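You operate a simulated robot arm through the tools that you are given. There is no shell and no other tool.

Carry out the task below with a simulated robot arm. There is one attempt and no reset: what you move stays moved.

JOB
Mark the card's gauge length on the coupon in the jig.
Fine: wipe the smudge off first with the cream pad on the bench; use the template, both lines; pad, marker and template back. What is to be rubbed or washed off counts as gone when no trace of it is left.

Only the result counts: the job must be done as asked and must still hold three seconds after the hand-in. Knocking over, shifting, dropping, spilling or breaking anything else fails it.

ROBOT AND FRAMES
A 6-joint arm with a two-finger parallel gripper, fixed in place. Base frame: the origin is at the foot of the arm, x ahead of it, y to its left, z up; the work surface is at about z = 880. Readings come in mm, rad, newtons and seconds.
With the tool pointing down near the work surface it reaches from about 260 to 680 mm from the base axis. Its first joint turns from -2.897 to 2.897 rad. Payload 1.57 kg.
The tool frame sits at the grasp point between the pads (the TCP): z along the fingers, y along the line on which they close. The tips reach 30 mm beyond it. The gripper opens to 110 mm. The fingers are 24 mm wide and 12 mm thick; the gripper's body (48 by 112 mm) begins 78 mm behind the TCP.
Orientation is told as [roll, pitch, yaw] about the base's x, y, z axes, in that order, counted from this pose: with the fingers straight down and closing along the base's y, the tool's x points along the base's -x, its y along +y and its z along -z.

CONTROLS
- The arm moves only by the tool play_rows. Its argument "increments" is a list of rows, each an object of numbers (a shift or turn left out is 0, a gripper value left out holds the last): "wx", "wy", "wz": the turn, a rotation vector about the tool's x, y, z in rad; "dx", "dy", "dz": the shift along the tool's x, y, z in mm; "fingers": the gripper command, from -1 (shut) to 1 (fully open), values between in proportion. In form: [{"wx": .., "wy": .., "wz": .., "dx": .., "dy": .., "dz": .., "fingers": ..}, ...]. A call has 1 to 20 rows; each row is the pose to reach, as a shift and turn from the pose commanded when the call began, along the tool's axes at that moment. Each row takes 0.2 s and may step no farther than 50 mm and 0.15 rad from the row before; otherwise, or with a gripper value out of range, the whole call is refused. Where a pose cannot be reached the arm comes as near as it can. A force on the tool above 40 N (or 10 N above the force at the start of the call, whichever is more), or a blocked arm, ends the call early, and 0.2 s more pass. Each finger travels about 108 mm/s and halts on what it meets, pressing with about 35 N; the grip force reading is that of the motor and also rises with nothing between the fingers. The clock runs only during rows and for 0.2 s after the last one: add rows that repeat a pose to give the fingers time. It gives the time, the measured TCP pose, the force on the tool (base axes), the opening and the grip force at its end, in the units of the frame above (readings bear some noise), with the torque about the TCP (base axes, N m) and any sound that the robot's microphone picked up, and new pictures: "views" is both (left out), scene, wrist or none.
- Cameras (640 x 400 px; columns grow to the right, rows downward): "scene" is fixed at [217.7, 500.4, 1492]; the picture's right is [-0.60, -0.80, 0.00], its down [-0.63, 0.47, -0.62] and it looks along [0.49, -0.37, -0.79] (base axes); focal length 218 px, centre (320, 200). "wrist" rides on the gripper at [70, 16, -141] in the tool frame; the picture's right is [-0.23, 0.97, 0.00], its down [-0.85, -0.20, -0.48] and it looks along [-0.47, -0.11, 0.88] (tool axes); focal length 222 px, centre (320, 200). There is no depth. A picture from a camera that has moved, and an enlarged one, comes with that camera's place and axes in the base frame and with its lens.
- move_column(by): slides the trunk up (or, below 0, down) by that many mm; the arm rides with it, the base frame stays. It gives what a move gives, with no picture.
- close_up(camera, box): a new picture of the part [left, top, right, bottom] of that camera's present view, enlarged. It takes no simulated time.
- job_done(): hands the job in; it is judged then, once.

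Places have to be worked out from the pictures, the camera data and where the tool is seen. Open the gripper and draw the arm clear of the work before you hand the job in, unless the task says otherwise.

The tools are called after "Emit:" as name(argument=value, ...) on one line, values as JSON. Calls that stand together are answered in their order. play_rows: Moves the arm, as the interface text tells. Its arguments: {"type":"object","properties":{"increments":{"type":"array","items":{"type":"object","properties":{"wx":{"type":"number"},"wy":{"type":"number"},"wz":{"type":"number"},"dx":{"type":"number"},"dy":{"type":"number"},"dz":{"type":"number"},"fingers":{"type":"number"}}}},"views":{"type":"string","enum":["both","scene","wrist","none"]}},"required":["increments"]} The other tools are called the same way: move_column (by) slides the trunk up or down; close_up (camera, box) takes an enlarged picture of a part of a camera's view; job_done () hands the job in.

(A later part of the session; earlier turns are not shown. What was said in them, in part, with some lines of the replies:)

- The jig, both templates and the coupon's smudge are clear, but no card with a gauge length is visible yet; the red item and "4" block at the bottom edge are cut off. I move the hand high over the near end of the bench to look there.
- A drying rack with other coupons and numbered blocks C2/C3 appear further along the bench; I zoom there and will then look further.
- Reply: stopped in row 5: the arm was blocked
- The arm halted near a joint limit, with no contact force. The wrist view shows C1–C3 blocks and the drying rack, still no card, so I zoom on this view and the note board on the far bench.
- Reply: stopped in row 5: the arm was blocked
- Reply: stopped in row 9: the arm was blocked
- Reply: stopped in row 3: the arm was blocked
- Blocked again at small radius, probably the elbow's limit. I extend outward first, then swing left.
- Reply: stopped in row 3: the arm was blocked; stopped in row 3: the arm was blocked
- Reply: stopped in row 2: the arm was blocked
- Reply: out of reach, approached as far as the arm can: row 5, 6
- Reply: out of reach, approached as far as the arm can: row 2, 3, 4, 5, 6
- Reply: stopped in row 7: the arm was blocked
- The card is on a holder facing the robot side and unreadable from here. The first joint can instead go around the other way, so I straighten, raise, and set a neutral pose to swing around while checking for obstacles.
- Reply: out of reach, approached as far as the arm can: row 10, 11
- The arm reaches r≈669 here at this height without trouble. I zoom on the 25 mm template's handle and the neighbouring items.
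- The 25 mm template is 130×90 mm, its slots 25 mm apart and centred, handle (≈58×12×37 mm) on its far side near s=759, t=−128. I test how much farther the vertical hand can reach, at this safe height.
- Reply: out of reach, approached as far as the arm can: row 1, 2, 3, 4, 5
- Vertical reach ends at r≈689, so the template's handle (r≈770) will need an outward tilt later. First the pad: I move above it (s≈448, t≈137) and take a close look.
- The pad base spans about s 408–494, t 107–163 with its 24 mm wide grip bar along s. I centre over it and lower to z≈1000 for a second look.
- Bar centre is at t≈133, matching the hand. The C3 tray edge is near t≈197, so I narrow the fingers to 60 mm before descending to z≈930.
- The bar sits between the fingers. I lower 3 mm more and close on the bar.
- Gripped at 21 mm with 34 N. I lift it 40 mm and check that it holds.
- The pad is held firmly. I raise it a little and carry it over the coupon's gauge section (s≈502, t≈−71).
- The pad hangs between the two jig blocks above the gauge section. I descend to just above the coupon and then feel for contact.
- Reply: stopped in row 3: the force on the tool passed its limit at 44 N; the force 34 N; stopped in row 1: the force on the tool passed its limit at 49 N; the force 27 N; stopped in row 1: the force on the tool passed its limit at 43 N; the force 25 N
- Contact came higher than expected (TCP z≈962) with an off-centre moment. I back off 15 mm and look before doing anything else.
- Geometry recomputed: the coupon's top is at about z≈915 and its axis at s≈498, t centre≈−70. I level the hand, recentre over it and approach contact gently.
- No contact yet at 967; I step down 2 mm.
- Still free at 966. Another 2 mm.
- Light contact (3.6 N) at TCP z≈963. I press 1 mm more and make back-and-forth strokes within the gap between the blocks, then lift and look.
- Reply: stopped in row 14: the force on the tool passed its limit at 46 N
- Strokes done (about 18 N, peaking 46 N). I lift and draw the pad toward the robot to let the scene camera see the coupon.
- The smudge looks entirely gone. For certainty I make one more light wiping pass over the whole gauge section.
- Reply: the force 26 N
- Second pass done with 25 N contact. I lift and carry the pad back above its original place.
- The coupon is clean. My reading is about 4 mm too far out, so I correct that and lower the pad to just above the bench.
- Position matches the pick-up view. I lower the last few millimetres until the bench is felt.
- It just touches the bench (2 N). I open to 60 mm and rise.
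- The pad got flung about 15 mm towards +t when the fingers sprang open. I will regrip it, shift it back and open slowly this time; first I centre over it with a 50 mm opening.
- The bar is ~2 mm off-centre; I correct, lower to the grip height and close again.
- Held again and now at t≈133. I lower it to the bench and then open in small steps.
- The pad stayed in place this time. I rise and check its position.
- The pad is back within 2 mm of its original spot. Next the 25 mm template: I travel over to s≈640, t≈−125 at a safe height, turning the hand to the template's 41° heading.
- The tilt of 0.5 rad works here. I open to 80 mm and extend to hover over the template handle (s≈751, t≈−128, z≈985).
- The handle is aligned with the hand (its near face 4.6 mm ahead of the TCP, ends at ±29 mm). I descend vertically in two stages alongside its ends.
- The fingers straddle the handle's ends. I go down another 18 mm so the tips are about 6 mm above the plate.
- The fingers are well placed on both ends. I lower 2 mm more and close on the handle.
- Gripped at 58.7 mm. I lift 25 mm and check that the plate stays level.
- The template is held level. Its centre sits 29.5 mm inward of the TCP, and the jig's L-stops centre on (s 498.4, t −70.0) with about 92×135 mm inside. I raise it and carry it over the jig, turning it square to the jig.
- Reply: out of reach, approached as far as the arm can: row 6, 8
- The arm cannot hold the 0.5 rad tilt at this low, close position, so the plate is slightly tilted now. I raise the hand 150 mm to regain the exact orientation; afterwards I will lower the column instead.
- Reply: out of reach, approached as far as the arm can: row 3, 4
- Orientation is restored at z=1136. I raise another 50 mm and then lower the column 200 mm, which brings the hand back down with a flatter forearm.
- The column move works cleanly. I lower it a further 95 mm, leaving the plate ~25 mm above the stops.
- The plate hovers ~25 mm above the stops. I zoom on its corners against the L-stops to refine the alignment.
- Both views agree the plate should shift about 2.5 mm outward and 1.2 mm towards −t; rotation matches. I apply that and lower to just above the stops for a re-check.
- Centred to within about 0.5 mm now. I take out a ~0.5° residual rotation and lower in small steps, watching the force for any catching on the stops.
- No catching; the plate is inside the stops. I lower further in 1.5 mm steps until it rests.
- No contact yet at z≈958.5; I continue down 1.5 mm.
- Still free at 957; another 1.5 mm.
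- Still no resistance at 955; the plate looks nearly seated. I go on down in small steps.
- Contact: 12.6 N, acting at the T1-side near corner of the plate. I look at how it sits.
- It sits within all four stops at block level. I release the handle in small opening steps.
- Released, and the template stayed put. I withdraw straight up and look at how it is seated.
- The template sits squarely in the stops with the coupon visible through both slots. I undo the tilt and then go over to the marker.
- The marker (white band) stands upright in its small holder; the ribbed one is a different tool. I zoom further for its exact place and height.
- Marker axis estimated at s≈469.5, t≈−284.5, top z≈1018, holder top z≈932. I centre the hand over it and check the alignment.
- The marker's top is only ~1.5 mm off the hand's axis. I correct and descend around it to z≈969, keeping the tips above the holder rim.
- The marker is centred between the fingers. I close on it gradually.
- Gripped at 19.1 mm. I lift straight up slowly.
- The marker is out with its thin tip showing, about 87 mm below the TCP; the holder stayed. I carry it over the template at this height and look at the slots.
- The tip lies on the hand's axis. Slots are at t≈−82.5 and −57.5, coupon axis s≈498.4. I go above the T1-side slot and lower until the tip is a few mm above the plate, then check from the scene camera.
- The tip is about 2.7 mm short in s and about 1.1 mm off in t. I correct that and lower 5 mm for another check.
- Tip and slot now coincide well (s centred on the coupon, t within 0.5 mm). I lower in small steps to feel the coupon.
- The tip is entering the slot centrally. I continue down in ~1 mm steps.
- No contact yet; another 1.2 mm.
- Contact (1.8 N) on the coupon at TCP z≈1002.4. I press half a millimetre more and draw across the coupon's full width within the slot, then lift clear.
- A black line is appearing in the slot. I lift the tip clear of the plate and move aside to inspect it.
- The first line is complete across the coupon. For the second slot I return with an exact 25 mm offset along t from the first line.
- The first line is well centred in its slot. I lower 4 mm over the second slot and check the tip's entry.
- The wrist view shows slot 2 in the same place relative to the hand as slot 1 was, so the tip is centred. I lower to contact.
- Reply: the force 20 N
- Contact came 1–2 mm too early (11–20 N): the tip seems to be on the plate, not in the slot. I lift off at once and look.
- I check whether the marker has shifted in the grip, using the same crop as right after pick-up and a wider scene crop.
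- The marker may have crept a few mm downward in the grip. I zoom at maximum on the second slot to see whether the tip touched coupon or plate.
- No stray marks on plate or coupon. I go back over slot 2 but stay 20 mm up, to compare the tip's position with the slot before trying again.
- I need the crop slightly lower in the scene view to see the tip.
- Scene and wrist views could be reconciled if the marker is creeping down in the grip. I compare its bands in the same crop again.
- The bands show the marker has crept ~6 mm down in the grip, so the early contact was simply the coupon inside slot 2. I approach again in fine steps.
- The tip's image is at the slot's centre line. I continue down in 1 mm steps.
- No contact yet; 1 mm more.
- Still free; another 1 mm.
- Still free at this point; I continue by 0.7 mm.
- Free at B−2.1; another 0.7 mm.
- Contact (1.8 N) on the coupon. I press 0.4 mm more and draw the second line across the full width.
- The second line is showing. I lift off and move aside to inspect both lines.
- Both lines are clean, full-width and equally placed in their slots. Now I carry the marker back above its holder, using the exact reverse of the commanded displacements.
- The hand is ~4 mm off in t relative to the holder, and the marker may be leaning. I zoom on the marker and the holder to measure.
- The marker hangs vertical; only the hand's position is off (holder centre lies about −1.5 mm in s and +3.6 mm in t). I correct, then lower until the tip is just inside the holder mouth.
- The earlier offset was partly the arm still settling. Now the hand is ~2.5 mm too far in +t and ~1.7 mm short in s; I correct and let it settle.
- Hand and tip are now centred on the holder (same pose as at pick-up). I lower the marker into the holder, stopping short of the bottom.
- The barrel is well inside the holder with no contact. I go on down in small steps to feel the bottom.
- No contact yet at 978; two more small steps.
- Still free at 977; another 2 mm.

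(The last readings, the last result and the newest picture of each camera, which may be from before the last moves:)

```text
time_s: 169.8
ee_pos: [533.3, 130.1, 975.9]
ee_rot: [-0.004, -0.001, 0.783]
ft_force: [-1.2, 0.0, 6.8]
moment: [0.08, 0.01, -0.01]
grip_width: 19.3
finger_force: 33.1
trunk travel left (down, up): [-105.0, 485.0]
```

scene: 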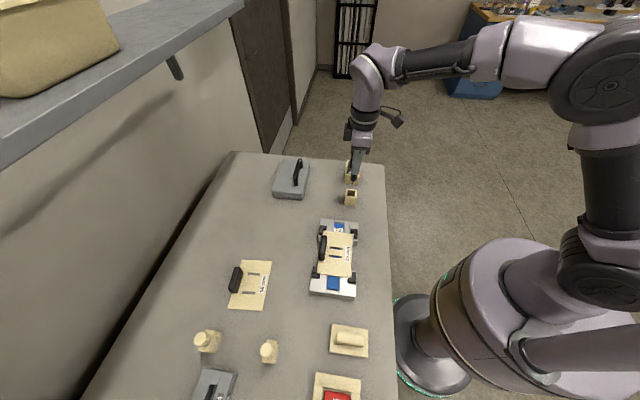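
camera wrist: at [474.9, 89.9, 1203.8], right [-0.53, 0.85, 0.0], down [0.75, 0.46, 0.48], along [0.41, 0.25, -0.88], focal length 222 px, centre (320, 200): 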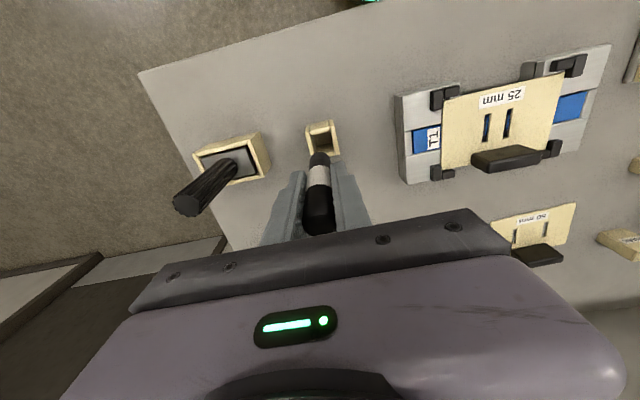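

The tip rests on the holder's bottom (6.8 N). I ease up slightly and open the fingers in small steps.

Emit:
play_rows(increments=[{"dz": -0.5}, {"dz": -0.5, "fingers": -0.66}, {"dz": -0.5, "fingers": -0.64}, {"dz": -0.5, "fingers": -0.63}, {"dz": -0.5, "fingers": -0.62}, {"dz": -0.5, "fingers": -0.6}, {"dz": -0.5, "fingers": -0.58}, {"dz": -0.5, "fingers": -0.55}, {"dz": -0.5, "fingers": -0.5}, {"dz": -0.5, "fingers": -0.44}, {"dz": -0.5, "fingers": -0.36}, {"dz": -0.5, "fingers": -0.25}, {"dz": -0.5, "fingers": -0.1}, {"dz": -0.5, "fingers": 0.1}, {"dz": -0.5, "fingers": 0.1}], views="both")

Emit:
close_up(camera="scene", box=[330, 160, 378, 215])

Emit:
close_up(camera="wrist", box=[240, 110, 400, 230])

```text
time_s: 173.1
ee_pos: [534.6, 131.3, 975.5]
ee_rot: [-0.002, 0.0, 0.783]
ft_force: [-0.1, 0.5, -1.1]
moment: [0.01, -0.03, 0.03]
grip_width: 60.5
finger_force: 0.1
trunk travel left (down, up): [-105.0, 485.0]
camera wrist: at [472.6, 91.7, 1115.8], right [-0.53, 0.85, 0.0], down [0.75, 0.46, 0.48], along [0.41, 0.25, -0.88], focal length 222 px, centre (320, 200)
```

scene: 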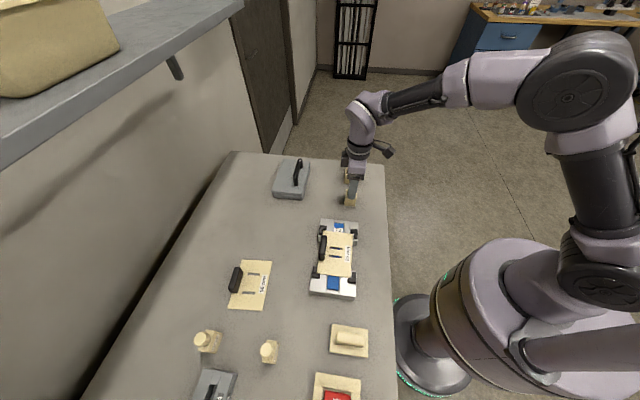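
wrist: 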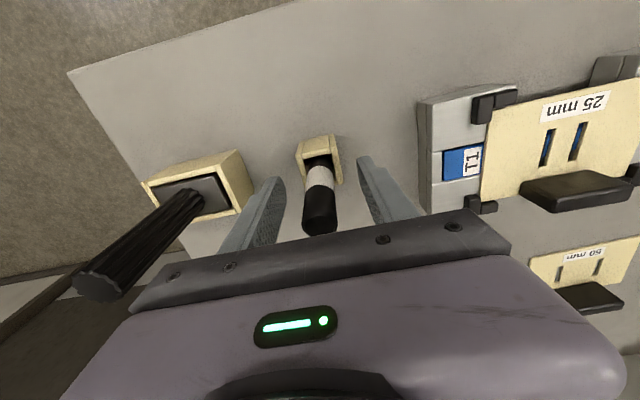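

```text
7.27 times, centred on (354, 188) of scene
camera zoom: at [217.7, 500.4, 1492.0], right [-0.6, -0.8, 0.0], down [-0.63, 0.47, -0.62], along [0.49, -0.37, -0.79], focal length 1586 px, centre (73, 291)
```

zoom: 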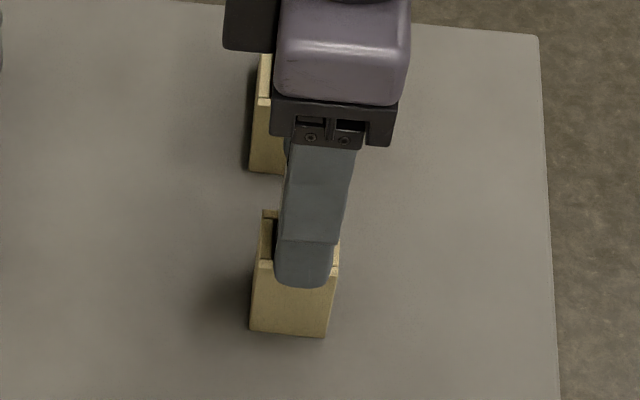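

```text
3.33 times, centred on (320, 170) of wrist
camera zoom: at [472.6, 91.7, 1115.8], right [-0.53, 0.85, 0.0], down [0.75, 0.46, 0.48], along [0.41, 0.25, -0.88], focal length 740 px, centre (320, 300)
```

zoom: 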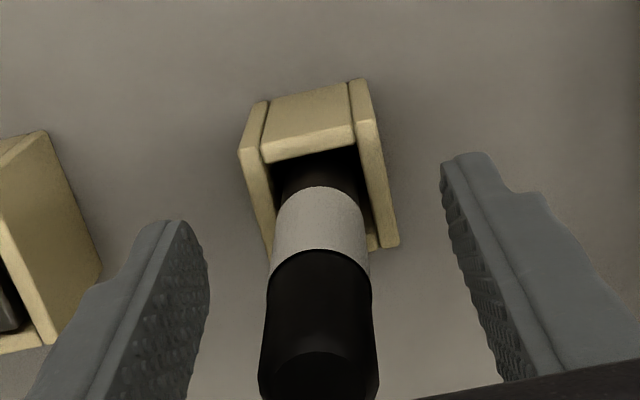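

The marker stands in its holder, holder unmoved. I rise clear and travel back over the template.

Emit:
play_rows(increments=[{"dz": -25}, {"dz": -50}, {"dz": -75}, {"dz": -100}, {"dz": -100}], views="scene")

Emit:
close_up(camera="scene", box=[330, 160, 378, 215])

Emit:
play_rows(increments=[{"dx": -11, "dy": 41}, {"dx": -22, "dy": 82}, {"dx": -33, "dy": 123}, {"dx": -44, "dy": 164}, {"dx": -55, "dy": 205}, {"dx": -55, "dy": 205}, {"dx": -55, "dy": 205}, {"dx": -55, "dy": 205, "wz": 0.006}], views="none")

```text
time_s: 174.2
ee_pos: [534.5, 132.4, 1075.3]
ee_rot: [-0.003, -0.001, 0.784]
ft_force: [0.1, -0.6, -0.2]
moment: [0.0, -0.02, 0.02]
grip_width: 60.2
finger_force: 0.0
trunk travel left (down, up): [-105.0, 485.0]
```

scene: 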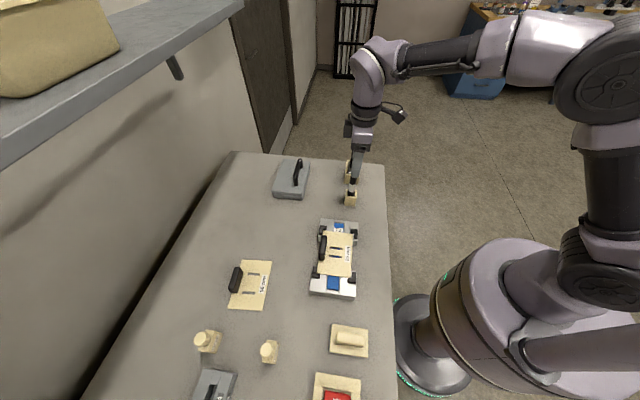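

```text
7.27 times, centred on (354, 188) of scene
camera zoom: at [217.7, 500.4, 1492.0], right [-0.6, -0.8, 0.0], down [-0.63, 0.47, -0.62], along [0.49, -0.37, -0.79], focal length 1586 px, centre (73, 291)
```

zoom: 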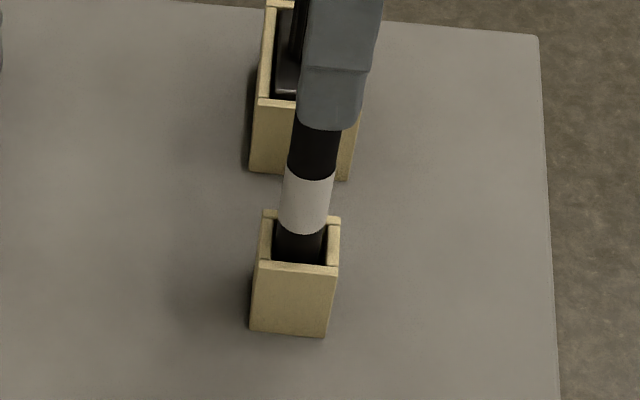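

```text
time_s: 176.1
ee_pos: [427.6, 314.3, 1073.4]
ee_rot: [-0.004, 0.001, 0.776]
ft_force: [-0.7, -0.9, -0.4]
moment: [0.0, -0.01, 0.01]
grip_width: 60.5
finger_force: 0.1
trunk travel left (down, up): [-105.0, 485.0]
```

The marker is back as it was. Now I tilt the hand to the same 0.497 rad as before and open to 80 mm.

Emit:
play_rows(increments=[{"wy": -0.125, "fingers": 0.42}, {"wy": -0.25, "fingers": 0.42}, {"wy": -0.375, "fingers": 0.42}, {"wy": -0.497, "fingers": 0.42}, {"wy": -0.497, "fingers": 0.42}, {"wy": -0.497, "fingers": 0.42}], views="wrist")

Emit:
close_up(camera="wrist", box=[180, 0, 440, 160])

```text
time_s: 177.4
ee_pos: [427.4, 313.6, 1074.2]
ee_rot: [-0.004, -0.496, 0.779]
ft_force: [-0.1, 0.1, -0.5]
moment: [0.04, -0.01, -0.05]
grip_width: 78.1
finger_force: 0.0
trunk travel left (down, up): [-105.0, 485.0]
camera wrist: at [324.1, 234.4, 1164.9], right [-0.54, 0.83, 0.11], down [0.51, 0.23, 0.83], along [0.67, 0.5, -0.55], focal length 222 px, centre (320, 200)
```

wrist: 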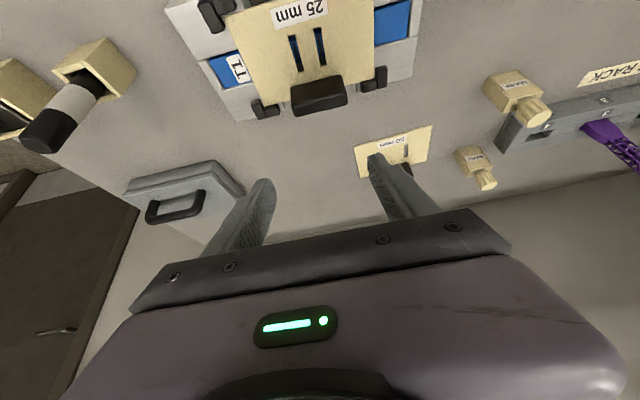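

```text
2.46 times, centred on (310, 80) of wrist
camera zoom: at [324.1, 234.4, 1164.9], right [-0.54, 0.83, 0.11], down [0.51, 0.23, 0.83], along [0.67, 0.5, -0.55], focal length 547 px, centre (345, 495)
```

zoom: 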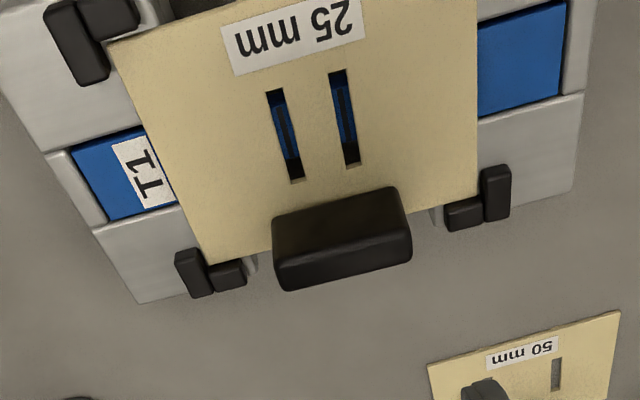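

The handle is at +10 mm in l and about +6 mm outward from the grip point. I align and descend to ~30 mm above grip height.

Emit:
play_rows(increments=[{"dx": -5.3, "dz": 2.9, "dy": 10.1}, {"dx": 8, "dz": 27, "dy": 10.1}, {"dx": 21, "dz": 52, "dy": 10.1}, {"dx": 35.3, "dz": 77.5, "dy": 10.1}, {"dx": 35.3, "dz": 77.5, "dy": 10.1}, {"dx": 35.3, "dz": 77.5, "dy": 10.1}], views="both")

Emit:
close_up(camera="wrist", box=[220, 80, 420, 205])

```text
time_s: 178.8
ee_pos: [425.5, 325.5, 990.8]
ee_rot: [-0.003, -0.497, 0.779]
ft_force: [0.2, -0.1, -0.3]
moment: [0.0, 0.0, 0.0]
grip_width: 78.2
finger_force: 0.0
trunk travel left (down, up): [-105.0, 485.0]
camera wrist: at [322.6, 245.9, 1080.6], right [-0.54, 0.83, 0.11], down [0.51, 0.23, 0.83], along [0.67, 0.5, -0.55], focal length 222 px, centre (320, 200)
```

scene: 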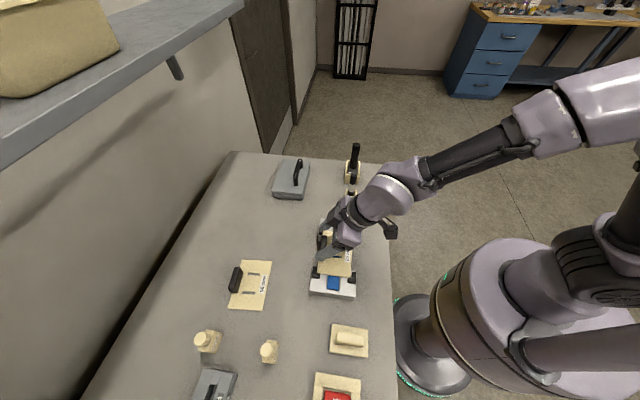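
wrist: 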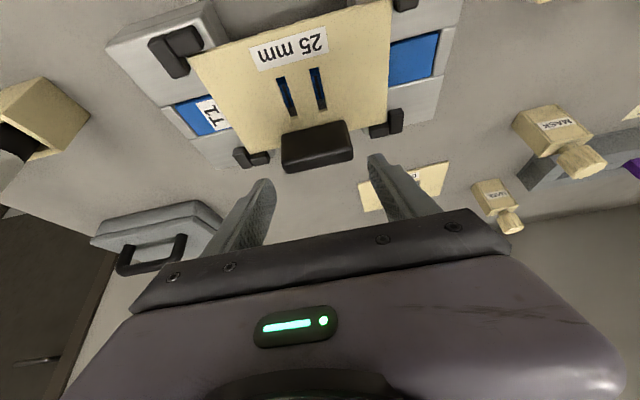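

```text
3.20 times, centred on (320, 142) of wrist
camera zoom: at [322.6, 245.9, 1080.6], right [-0.54, 0.83, 0.11], down [0.51, 0.23, 0.83], along [0.67, 0.5, -0.55], focal length 711 px, centre (320, 384)
```

zoom: 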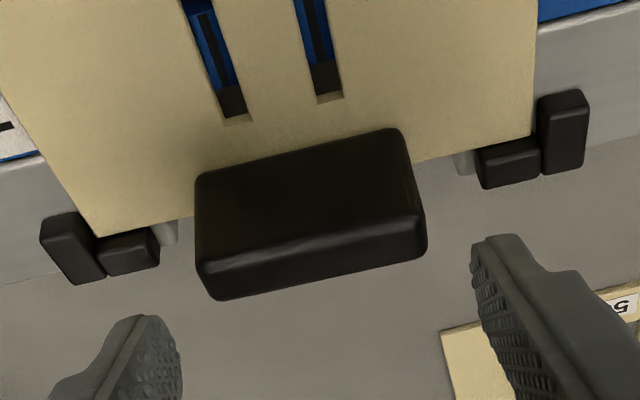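

Centred on the handle (±0.7 mm). I descend the remaining 36 mm to grip height.

Emit:
play_rows(increments=[{"dx": 5.8, "dz": 10.7}, {"dx": 11.6, "dz": 21.4}, {"dx": 15.5, "dz": 28.5}, {"dx": 17.2, "dz": 31.7}, {"dx": 17.2, "dz": 31.7}], views="wrist")

Emit:
close_up(camera="wrist", box=[220, 100, 420, 225])

```text
time_s: 180.1
ee_pos: [426.4, 325.6, 953.7]
ee_rot: [-0.004, -0.496, 0.78]
ft_force: [-0.6, 0.2, 1.0]
moment: [-0.01, 0.01, 0.03]
grip_width: 78.4
finger_force: 0.0
trunk travel left (down, up): [-105.0, 485.0]
camera wrist: at [321.4, 245.8, 1044.7], right [-0.54, 0.83, 0.11], down [0.51, 0.23, 0.83], along [0.67, 0.5, -0.55], focal length 222 px, centre (320, 200)
```

wrist: 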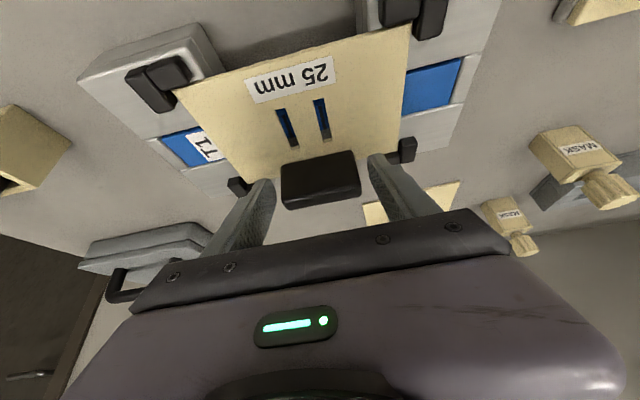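

```text
3.20 times, centred on (320, 162) of wrist
camera zoom: at [321.4, 245.8, 1044.7], right [-0.54, 0.83, 0.11], down [0.51, 0.23, 0.83], along [0.67, 0.5, -0.55], focal length 711 px, centre (320, 320)
```

zoom: 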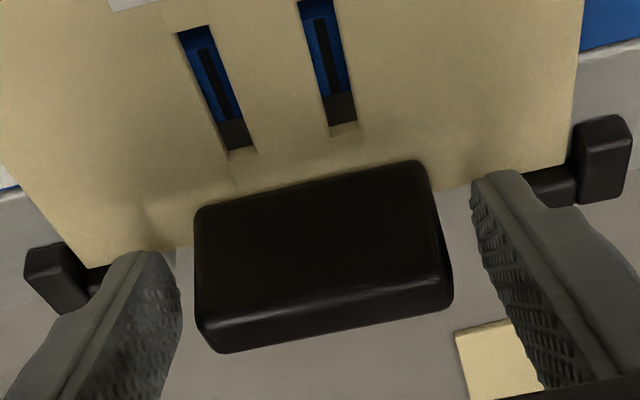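

The fingers straddle the handle's ends without touching the stops. I close gradually.

Emit:
play_rows(increments=[{"fingers": 0.3}, {"fingers": 0.2}, {"fingers": 0.13}, {"fingers": 0.08}, {"fingers": -1}, {"fingers": -1}, {"fingers": -1}], views="none")

```text
time_s: 181.7
ee_pos: [424.9, 325.0, 953.7]
ee_rot: [-0.005, -0.497, 0.777]
ft_force: [0.2, 0.3, 0.7]
moment: [-0.02, -0.02, -0.01]
grip_width: 58.9
finger_force: 34.8
trunk travel left (down, up): [-105.0, 485.0]
```

Gripped (58.9 mm). I lift the template straight out of the stops and look.

Emit:
play_rows(increments=[{"dx": -1.4, "dz": -2.6}, {"dx": -3.8, "dz": -7}, {"dx": -9.6, "dz": -17.6}, {"dx": -19.1, "dz": -35.1}, {"dx": -28.7, "dz": -52.7}, {"dx": -28.7, "dz": -52.7}], views="both")

Emit:
close_up(camera="scene", box=[290, 200, 386, 300])

Emit:
close_up(camera="wrist", box=[160, 20, 480, 220])

```text
time_s: 183.1
ee_pos: [424.0, 327.7, 1014.2]
ee_rot: [-0.004, -0.498, 0.778]
ft_force: [0.3, -0.5, -0.1]
moment: [0.04, -0.01, -0.01]
grip_width: 58.8
finger_force: 34.8
trunk travel left (down, up): [-105.0, 485.0]
camera wrist: at [321.1, 246.6, 1104.1], right [-0.54, 0.83, 0.11], down [0.51, 0.23, 0.83], along [0.67, 0.5, -0.55], focal length 222 px, centre (320, 200)
```

scene: 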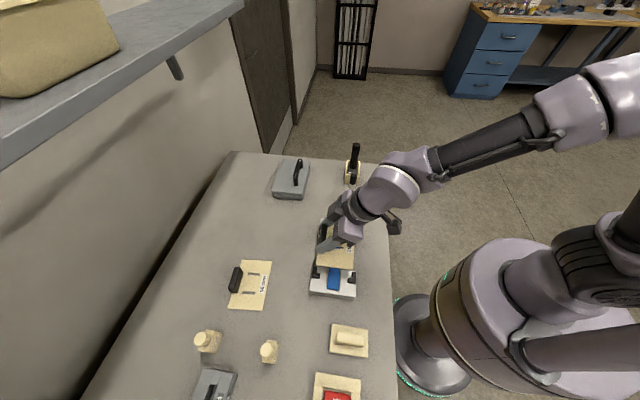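
wrist: 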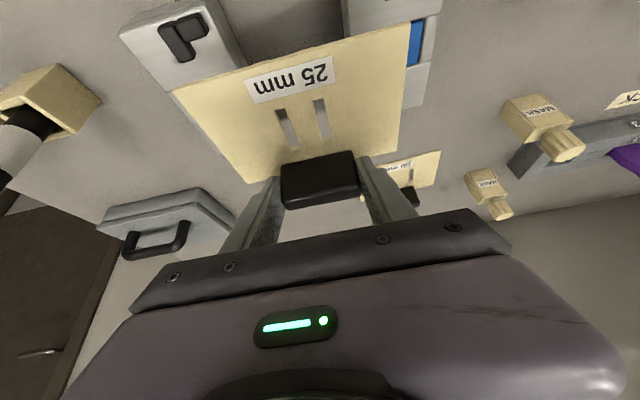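

```text
4.00 times, centred on (338, 250) of scene
camera zoom: at [217.7, 500.4, 1492.0], right [-0.6, -0.8, 0.0], down [-0.63, 0.47, -0.62], along [0.49, -0.37, -0.79], focal length 872 px, centre (248, 0)
```

zoom: 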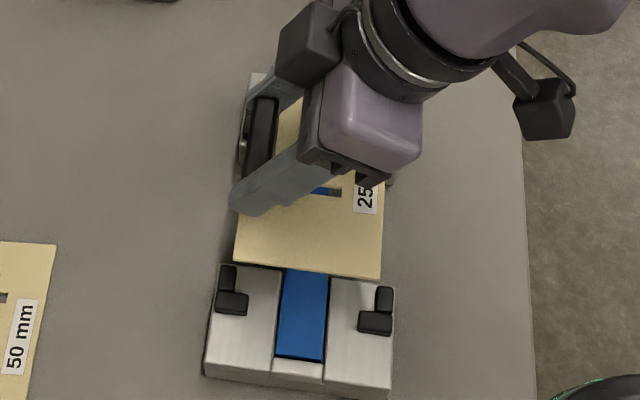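

```text
2.00 times, centred on (320, 120) of wrist
camera zoom: at [321.1, 246.6, 1104.1], right [-0.54, 0.83, 0.11], down [0.51, 0.23, 0.83], along [0.67, 0.5, -0.55], focal length 444 px, centre (320, 360)
```

zoom: 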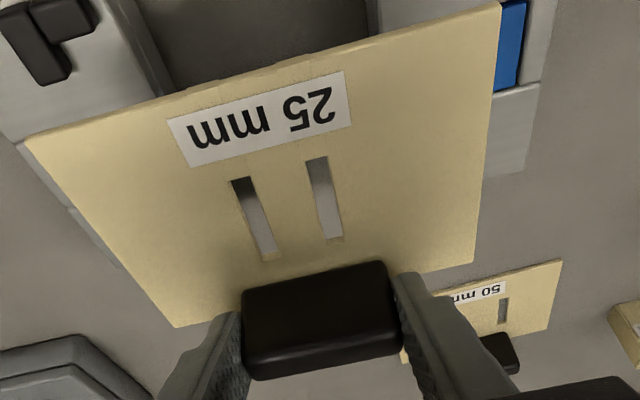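

The template came out cleanly. I carry it back outward over its original place, turning it back to its 41° heading.

Emit:
play_rows(increments=[{"dx": -28, "dy": -8.2, "dz": 15.2}, {"dx": -56, "dy": -16.3, "dz": 30.4, "wx": 0.0054, "wz": 0.01}, {"dx": -84, "dy": -24.5, "dz": 45.7, "wx": 0.0109, "wz": 0.02}, {"dx": -112, "dy": -32.6, "dz": 60.9, "wx": 0.0163, "wz": 0.03}, {"dx": -140, "dy": -40.8, "dz": 76.1, "wx": 0.0218, "wz": 0.04}, {"dx": -168, "dy": -49, "dz": 91.4, "wx": 0.0272, "wz": 0.0501}, {"dx": -196, "dy": -57.1, "dz": 106.6, "wx": 0.0272, "wz": 0.0501}, {"dx": -196, "dy": -57.1, "dz": 106.6, "wx": 0.0272, "wz": 0.0501}, {"dx": -196, "dy": -57.1, "dz": 106.6, "wx": 0.0272, "wz": 0.0501}, {"dx": -196, "dy": -57.1, "dz": 106.6, "wx": 0.0272, "wz": 0.0501}], views="both")

Emit:
close_up(camera="scene", box=[220, 180, 316, 260])

Emit:
close_up(camera="scene", box=[310, 220, 370, 270])

```text
time_s: 185.2
ee_pos: [624.5, 442.9, 1014.3]
ee_rot: [-0.004, -0.497, 0.721]
ft_force: [0.5, 0.2, -0.5]
moment: [-0.03, 0.0, -0.01]
grip_width: 58.8
finger_force: 34.7
trunk travel left (down, up): [-105.0, 485.0]
camera wrist: at [515.1, 369.3, 1104.3], right [-0.49, 0.86, 0.11], down [0.52, 0.2, 0.83], along [0.7, 0.46, -0.55], focal length 222 px, centre (320, 200)
```

scene: 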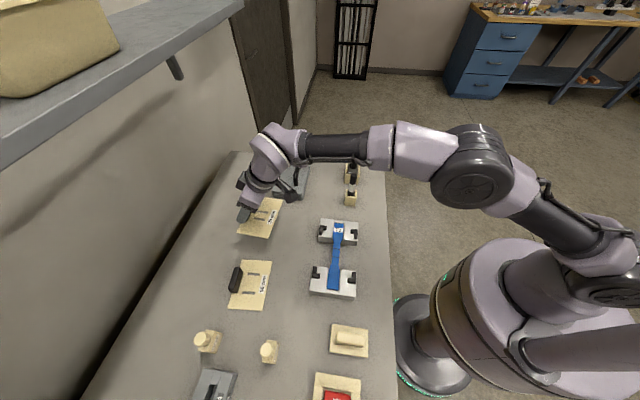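
wrist: 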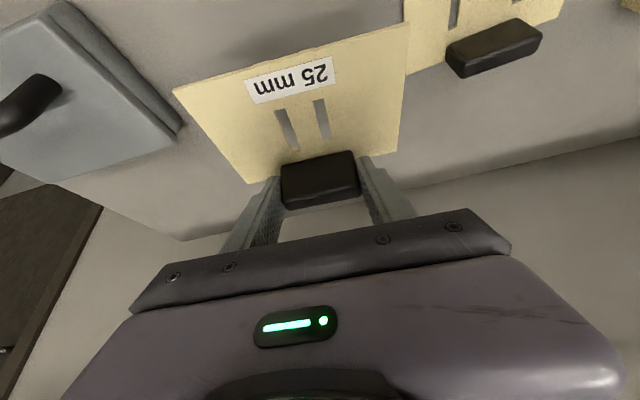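

```text
5.00 times, centred on (268, 220) of scene
camera zoom: at [217.7, 500.4, 1492.0], right [-0.6, -0.8, 0.0], down [-0.63, 0.47, -0.62], along [0.49, -0.37, -0.79], focal length 1090 px, centre (580, 100)
```

zoom: 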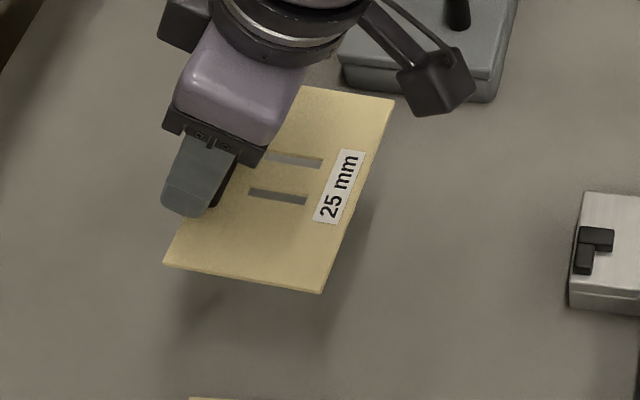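

```text
8.00 times, centred on (340, 245) of scene
camera zoom: at [217.7, 500.4, 1492.0], right [-0.6, -0.8, 0.0], down [-0.63, 0.47, -0.62], along [0.49, -0.37, -0.79], focal length 1744 px, centre (160, -160)
```

zoom: 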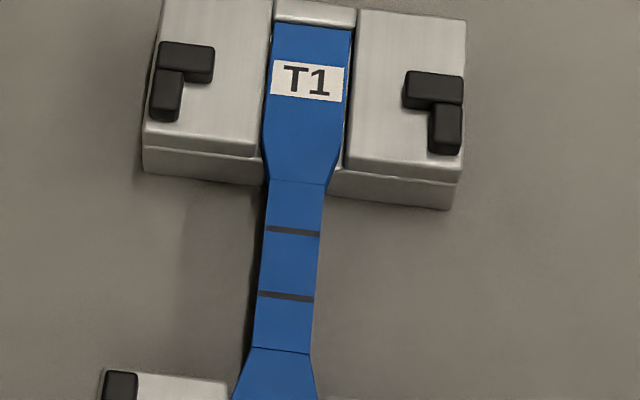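

Both marks are clean and about 25 mm apart on the coupon. Now I lower the template over its original spot, first to ~8 mm above the bench.

Emit:
play_rows(increments=[{"dx": 10, "dz": 18, "dy": -0.8}, {"dx": 21, "dz": 37, "dy": -0.8}, {"dx": 31, "dz": 55, "dy": -0.8}, {"dx": 41.2, "dz": 73.2, "dy": -0.8}, {"dx": 41.2, "dz": 73.2, "dy": -0.8}, {"dx": 41.2, "dz": 73.2, "dy": -0.8}], views="both")

Emit:
close_up(camera="scene", box=[230, 200, 310, 250])

```text
time_s: 186.7
ee_pos: [625.8, 438.9, 929.9]
ee_rot: [-0.004, -0.497, 0.722]
ft_force: [0.1, -1.1, -0.7]
moment: [-0.01, 0.04, 0.0]
grip_width: 58.9
finger_force: 34.8
trunk travel left (down, up): [-105.0, 485.0]
camera wrist: at [517.8, 366.0, 1020.2], right [-0.49, 0.86, 0.11], down [0.52, 0.2, 0.83], along [0.7, 0.46, -0.55], focal length 222 px, centre (320, 200)
```

scene: 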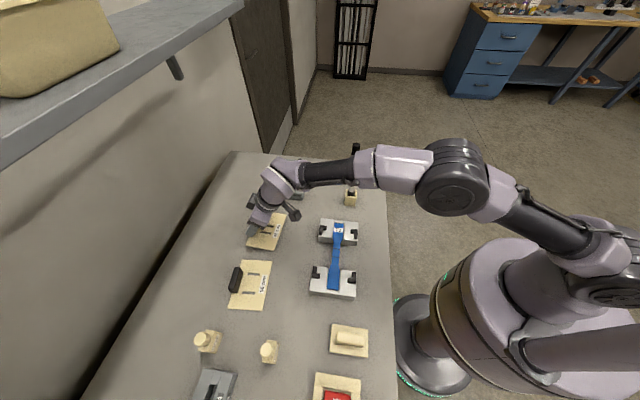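
wrist: 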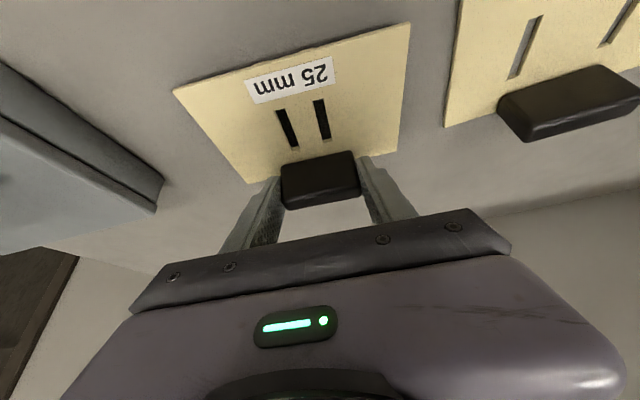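

```text
8.00 times, centred on (270, 225) of scene
camera zoom: at [217.7, 500.4, 1492.0], right [-0.6, -0.8, 0.0], down [-0.63, 0.47, -0.62], along [0.49, -0.37, -0.79], focal length 1744 px, centre (720, 0)
```

zoom: 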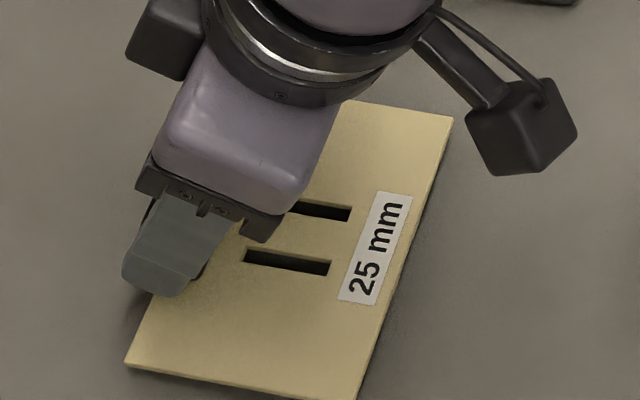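

Compared with the original picture the plate is about 3 mm too far towards −t. I shift it, lower 5 mm, let it settle and compare again.

Emit:
play_rows(increments=[{"dx": 0.6, "dz": -0.3, "dy": 3}, {"dx": 1.8, "dz": 1.9, "dy": 3}, {"dx": 3, "dz": 4.1, "dy": 3}, {"dx": 3, "dz": 4.1, "dy": 3}, {"dx": 3, "dz": 4.1, "dy": 3}, {"dx": 3, "dz": 4.1, "dy": 3}], views="none")

Emit:
close_up(camera="scene", box=[230, 200, 310, 250])

Emit:
close_up(camera="scene", box=[220, 190, 300, 250])

```text
time_s: 188.1
ee_pos: [621.3, 441.7, 924.9]
ee_rot: [-0.003, -0.498, 0.719]
ft_force: [-0.1, -0.4, -0.4]
moment: [0.02, 0.0, 0.0]
grip_width: 58.8
finger_force: 34.7
trunk travel left (down, up): [-105.0, 485.0]
```

```text
8.00 times, centred on (270, 225) of scene
camera zoom: at [217.7, 500.4, 1492.0], right [-0.6, -0.8, 0.0], down [-0.63, 0.47, -0.62], along [0.49, -0.37, -0.79], focal length 1744 px, centre (720, 0)
```

zoom: 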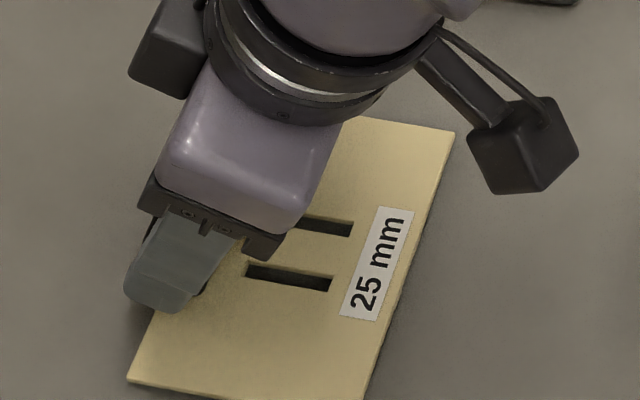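

```text
6.67 times, centred on (260, 220) of scene
camera zoom: at [217.7, 500.4, 1492.0], right [-0.6, -0.8, 0.0], down [-0.63, 0.47, -0.62], along [0.49, -0.37, -0.79], focal length 1453 px, centre (720, 67)
```

zoom: 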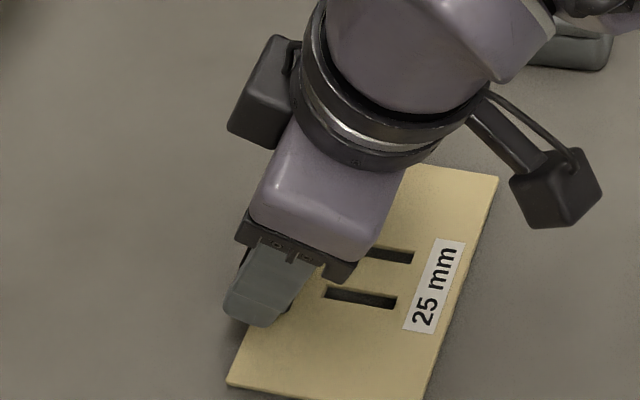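

Nearly matching now (about 1 mm off). I make that small correction and lower to the bench.

Emit:
play_rows(increments=[{"dx": 0.9, "dz": -0.5, "dy": -1.1}, {"dx": 1.6, "dz": 0.8, "dy": -1.1}, {"dx": 1.9, "dz": 1.3, "dy": -1.1}, {"dx": 1.9, "dz": 1.3, "dy": -1.1}, {"dx": 1.9, "dz": 1.3, "dy": -1.1}], views="none")

Emit:
close_up(camera="scene", box=[220, 190, 300, 250])

```text
time_s: 189.2
ee_pos: [621.2, 440.0, 922.7]
ee_rot: [-0.003, -0.497, 0.722]
ft_force: [0.2, 0.2, -0.6]
moment: [-0.01, 0.02, 0.01]
grip_width: 58.7
finger_force: 34.8
trunk travel left (down, up): [-105.0, 485.0]
```

```text
6.67 times, centred on (260, 220) of scene
camera zoom: at [217.7, 500.4, 1492.0], right [-0.6, -0.8, 0.0], down [-0.63, 0.47, -0.62], along [0.49, -0.37, -0.79], focal length 1453 px, centre (720, 67)
```

zoom: 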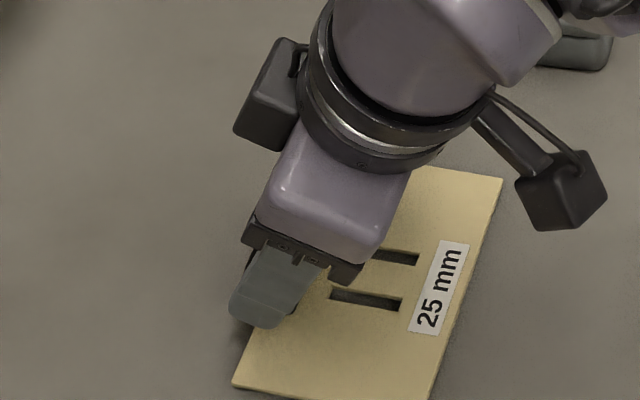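

The position now matches the original picture within a pixel or two. I lower the last millimetre or two until it touches.

Emit:
play_rows(increments=[{"dx": 0.35, "dz": 0.66}, {"dx": 0.57, "dz": 1.05}, {"dx": 0.57, "dz": 1.05}], views="none")

```text
time_s: 190.1
ee_pos: [621.8, 441.2, 920.9]
ee_rot: [-0.003, -0.497, 0.721]
ft_force: [0.7, 0.2, -0.3]
moment: [0.01, -0.02, -0.03]
grip_width: 59.1
finger_force: 34.7
trunk travel left (down, up): [-105.0, 485.0]
```

No contact yet; one more millimetre.

Emit:
play_rows(increments=[{"dx": 0.3, "dz": 0.5}, {"dx": 0.48, "dz": 0.88}, {"dx": 0.48, "dz": 0.88}], views="none")

```text
time_s: 190.8
ee_pos: [621.0, 441.1, 920.0]
ee_rot: [-0.003, -0.497, 0.721]
ft_force: [-0.5, 0.0, 0.6]
moment: [-0.11, 0.0, -0.01]
grip_width: 58.6
finger_force: 34.9
trunk travel left (down, up): [-105.0, 485.0]
```

First touch. I lower another half millimetre and then open in small steps.

Emit:
play_rows(increments=[{"dx": 0.24, "dz": 0.44}, {"dx": 0.24, "dz": 0.44}], views="none")

Emit:
play_rows(increments=[{"fingers": 0.06}, {"fingers": 0.07}, {"fingers": 0.08}, {"fingers": 0.09}, {"fingers": 0.1}, {"fingers": 0.12}, {"fingers": 0.15}, {"fingers": 0.2}, {"fingers": 0.26}, {"fingers": 0.32}, {"fingers": 0.38}, {"fingers": 0.45}, {"fingers": 0.45}], views="both")

Emit:
close_up(camera="scene", box=[220, 190, 300, 250])

Emit:
close_up(camera="wrist", box=[240, 120, 400, 220])

```text
time_s: 191.4
ee_pos: [621.6, 441.8, 920.2]
ee_rot: [-0.004, -0.497, 0.722]
ft_force: [1.0, -0.4, 1.5]
moment: [-0.21, -0.09, 0.05]
grip_width: 58.8
finger_force: 35.0
trunk travel left (down, up): [-105.0, 485.0]
```

```text
time_s: 194.2
ee_pos: [621.1, 441.0, 920.4]
ee_rot: [-0.003, -0.496, 0.722]
ft_force: [-0.2, 0.5, -0.3]
moment: [0.03, 0.0, -0.02]
grip_width: 79.9
finger_force: 0.1
trunk travel left (down, up): [-105.0, 485.0]
camera wrist: at [513.6, 367.1, 1010.5], right [-0.49, 0.86, 0.11], down [0.52, 0.2, 0.83], along [0.7, 0.46, -0.55], focal length 222 px, centre (320, 200)
```

scene: 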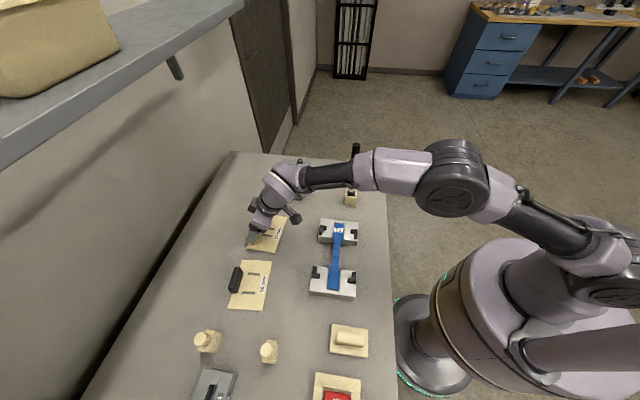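
wrist: 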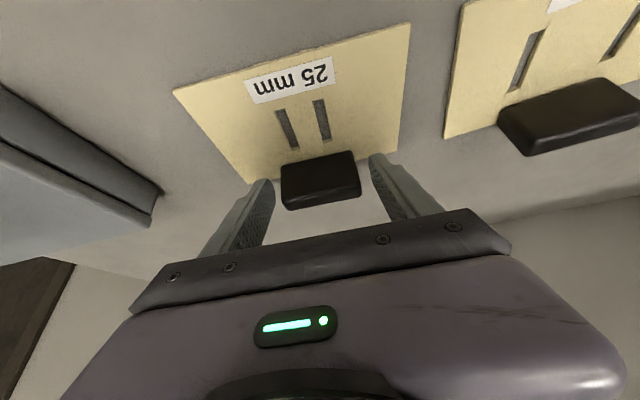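

```text
6.67 times, centred on (260, 220) of scene
camera zoom: at [217.7, 500.4, 1492.0], right [-0.6, -0.8, 0.0], down [-0.63, 0.47, -0.62], along [0.49, -0.37, -0.79], focal length 1453 px, centre (720, 67)
```

zoom: 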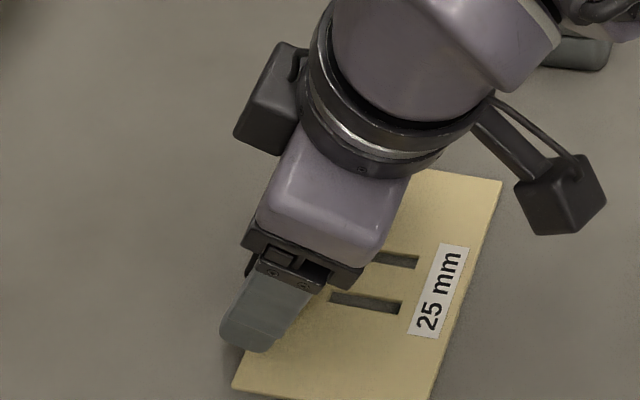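

```text
4.00 times, centred on (320, 170) of wrist
camera zoom: at [513.6, 367.1, 1010.5], right [-0.49, 0.86, 0.11], down [0.52, 0.2, 0.83], along [0.7, 0.46, -0.55], focal length 888 px, centre (320, 320)
```

zoom: 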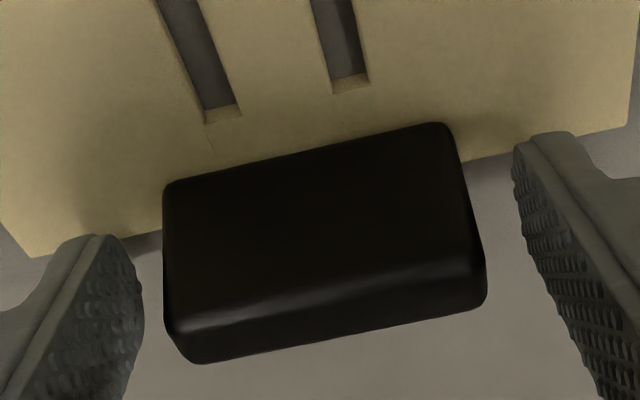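

The template is back in place. I withdraw straight up, then retract towards the robot and level the hand.

Emit:
play_rows(increments=[{"dx": -9.6, "dz": -17.6}, {"dx": -19.1, "dz": -35.1}, {"dx": -33.4, "dz": -61.5}, {"dx": -52.5, "dz": -96.6}, {"dx": -71.7, "dz": -131.8}, {"dx": -71.7, "dz": -131.8}], views="none")

Emit:
play_rows(increments=[{"dx": 35, "dz": -19}, {"dx": 70, "dz": -38}, {"dx": 105, "dz": -57}, {"dx": 140, "dz": -76}, {"dx": 140, "dz": -76}], views="both")

Emit:
close_up(camera="scene", box=[220, 140, 400, 252])

Emit:
close_up(camera="scene", box=[180, 250, 400, 400])

```text
time_s: 195.7
ee_pos: [621.3, 441.7, 1069.4]
ee_rot: [-0.003, -0.496, 0.721]
ft_force: [0.2, 0.2, 0.6]
moment: [-0.02, 0.0, -0.03]
grip_width: 80.1
finger_force: 0.1
trunk travel left (down, up): [-105.0, 485.0]
```

```text
time_s: 196.8
ee_pos: [502.0, 334.1, 1070.6]
ee_rot: [-0.004, -0.497, 0.72]
ft_force: [-0.1, -0.3, 0.8]
moment: [0.01, 0.0, 0.02]
grip_width: 79.6
finger_force: 0.0
trunk travel left (down, up): [-105.0, 485.0]
camera wrist: at [394.3, 260.9, 1160.5], right [-0.49, 0.86, 0.11], down [0.52, 0.2, 0.83], along [0.7, 0.46, -0.55], focal length 222 px, centre (320, 200)
```

scene: 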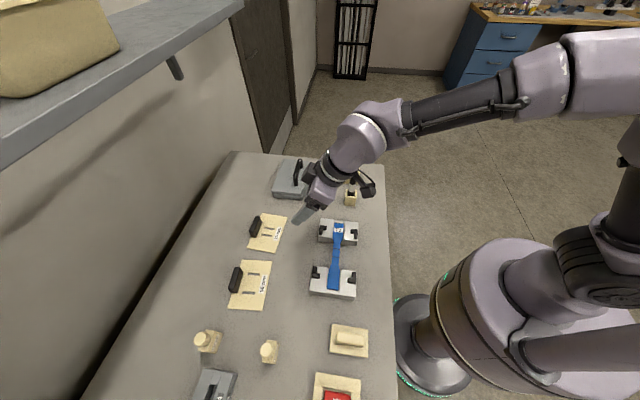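
wrist: 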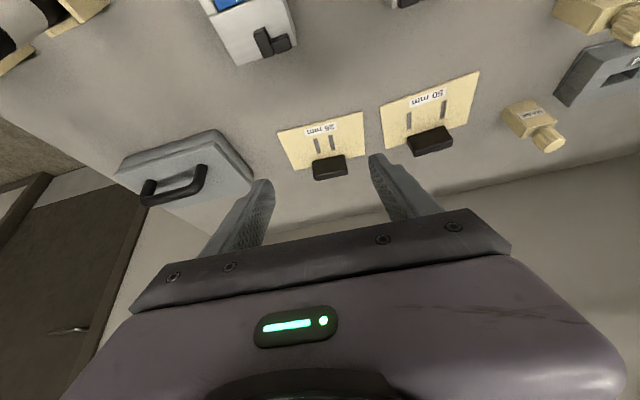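

```text
3.56 times, centred on (310, 196) of scene
camera zoom: at [217.7, 500.4, 1492.0], right [-0.6, -0.8, 0.0], down [-0.63, 0.47, -0.62], along [0.49, -0.37, -0.79], focal length 775 px, centre (356, 214)
```

zoom: 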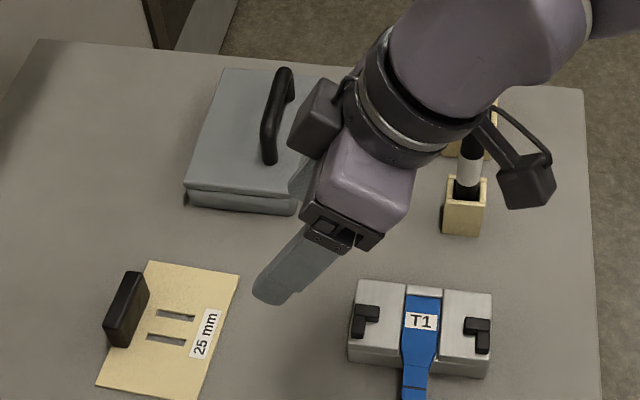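

```text
2.67 times, centred on (290, 325) of scene
camera zoom: at [217.7, 500.4, 1492.0], right [-0.6, -0.8, 0.0], down [-0.63, 0.47, -0.62], along [0.49, -0.37, -0.79], focal length 581 px, centre (400, -133)
```

zoom: 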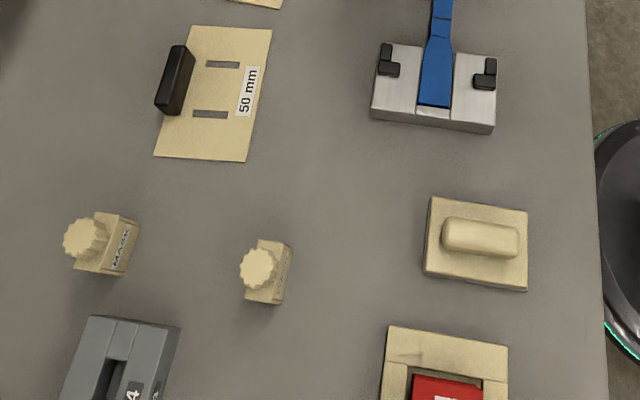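

Everything is in place: both lines on the coupon, pad, marker and template back, and neighbours untouched. I level the hand, raise it and move it off the bench with the gripper open.

Emit:
play_rows(increments=[{"wy": 0.125, "dz": -20}, {"wy": 0.25, "dz": -40}, {"wy": 0.375, "dz": -60}, {"wy": 0.497, "dz": -80}, {"wy": 0.497, "dz": -100}, {"wy": 0.497, "dz": -100, "fingers": 1}, {"wy": 0.497, "dz": -100, "fingers": 1}], views="none")

```text
time_s: 198.4
ee_pos: [465.7, 306.0, 1159.8]
ee_rot: [-0.002, -0.001, 0.721]
ft_force: [-0.1, 0.4, -0.7]
moment: [-0.04, 0.02, 0.01]
grip_width: 110.2
finger_force: 0.0
trunk travel left (down, up): [-105.0, 485.0]
```

Levelled and open. I move the arm off the bench towards its right side.

Emit:
play_rows(increments=[{"dz": -40}, {"dz": -60, "dx": 30, "dy": -27}, {"dz": -60, "dx": 62, "dy": -55}, {"dz": -60, "dx": 94, "dy": -84}, {"dz": -60, "dx": 126, "dy": -112}, {"dz": -60, "dx": 158, "dy": -141}, {"dz": -60, "dx": 190, "dy": -170}, {"dz": -60, "dx": 222, "dy": -198}, {"dz": -60, "dx": 222, "dy": -198}, {"dz": -60, "dx": 222, "dy": -198}], views="both")

Emit:
close_up(camera="scene", box=[220, 140, 400, 252])

Emit:
close_up(camera="scene", box=[322, 228, 354, 268])

Emit:
close_up(camera="scene", box=[290, 200, 386, 310])

```text
time_s: 200.7
ee_pos: [428.7, 10.2, 1217.6]
ee_rot: [-0.004, -0.001, 0.721]
ft_force: [-0.2, 0.3, -0.9]
moment: [0.0, 0.02, 0.05]
grip_width: 110.1
finger_force: 0.0
trunk travel left (down, up): [-105.0, 485.0]
camera wrist: at [365.0, -24.5, 1359.2], right [-0.47, 0.88, 0.0], down [0.77, 0.41, 0.48], along [0.42, 0.22, -0.88], focal length 222 px, centre (320, 200)
```

scene: 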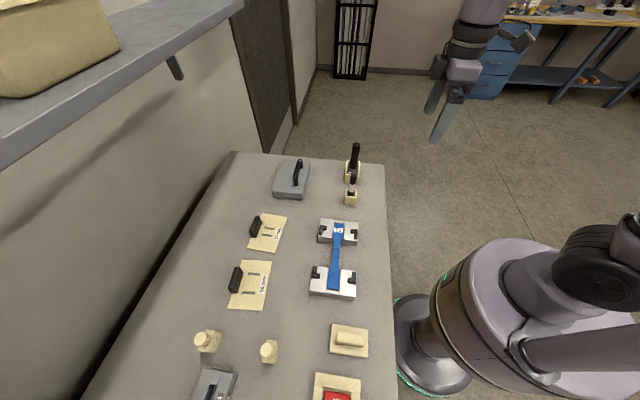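
wrist: 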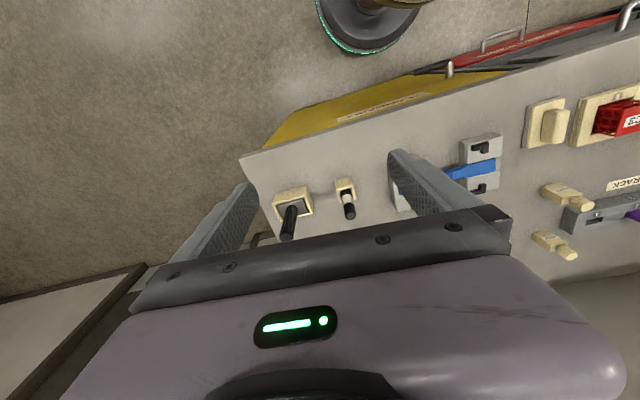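

```text
3.56 times, centred on (310, 196) of scene
camera zoom: at [217.7, 500.4, 1492.0], right [-0.6, -0.8, 0.0], down [-0.63, 0.47, -0.62], along [0.49, -0.37, -0.79], focal length 775 px, centre (356, 214)
```

zoom: 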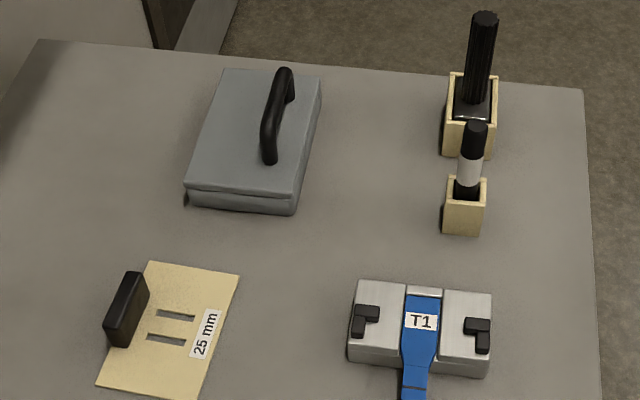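

```text
10.00 times, centred on (338, 248) of scene
camera zoom: at [217.7, 500.4, 1492.0], right [-0.6, -0.8, 0.0], down [-0.63, 0.47, -0.62], along [0.49, -0.37, -0.79], focal length 2180 px, centre (140, -280)
```

zoom: 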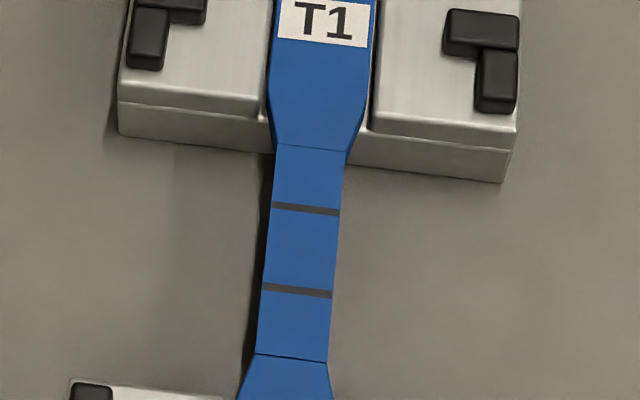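

```text
3.64 times, centred on (338, 255) of scene
camera zoom: at [217.7, 500.4, 1492.0], right [-0.6, -0.8, 0.0], down [-0.63, 0.47, -0.62], along [0.49, -0.37, -0.79], focal length 793 px, centre (254, 0)
```

zoom: 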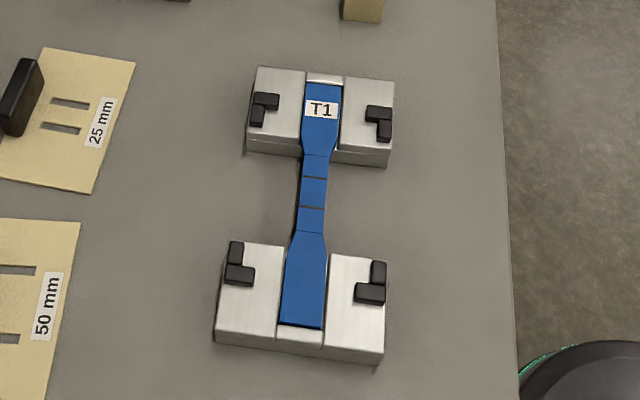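

The coupon shows two crisp lines 25 mm apart and no smudge. The pad, marker and 25 mm template are back where they were, and the arm is clear of the bench with the gripper open, so I hand the job in.

Emit:
job_done()

```text
The job is handed in.
```

The coupon in the jig (T1) now has two lines marked 25 mm apart, and I've handed the job in. I don't know the judge's verdict.

- **Gauge length:** the card reads "PART T1, GAP 30 cm, GAUGE 25 mm", so I used the 25 mm template.
- **Smudge:** I wiped the coupon twice with the cream pad. No trace shows in the close-ups.
- **Lines:** both were drawn through the template's slots and run the full width of the coupon. I measured about 25.2 mm between them on the camera image.
- **Pad:** when I first let go of it, it slid about 15 mm. I picked it up again and set it down within 2 mm of where it started.
- **Marker and template:** the marker stands in its holder, which did not move. The template is back within about 2 mm of its original spot.

The other things on the bench look undisturbed. The arm is clear of the bench with the gripper open. I left the trunk 195 mm lower than it started.
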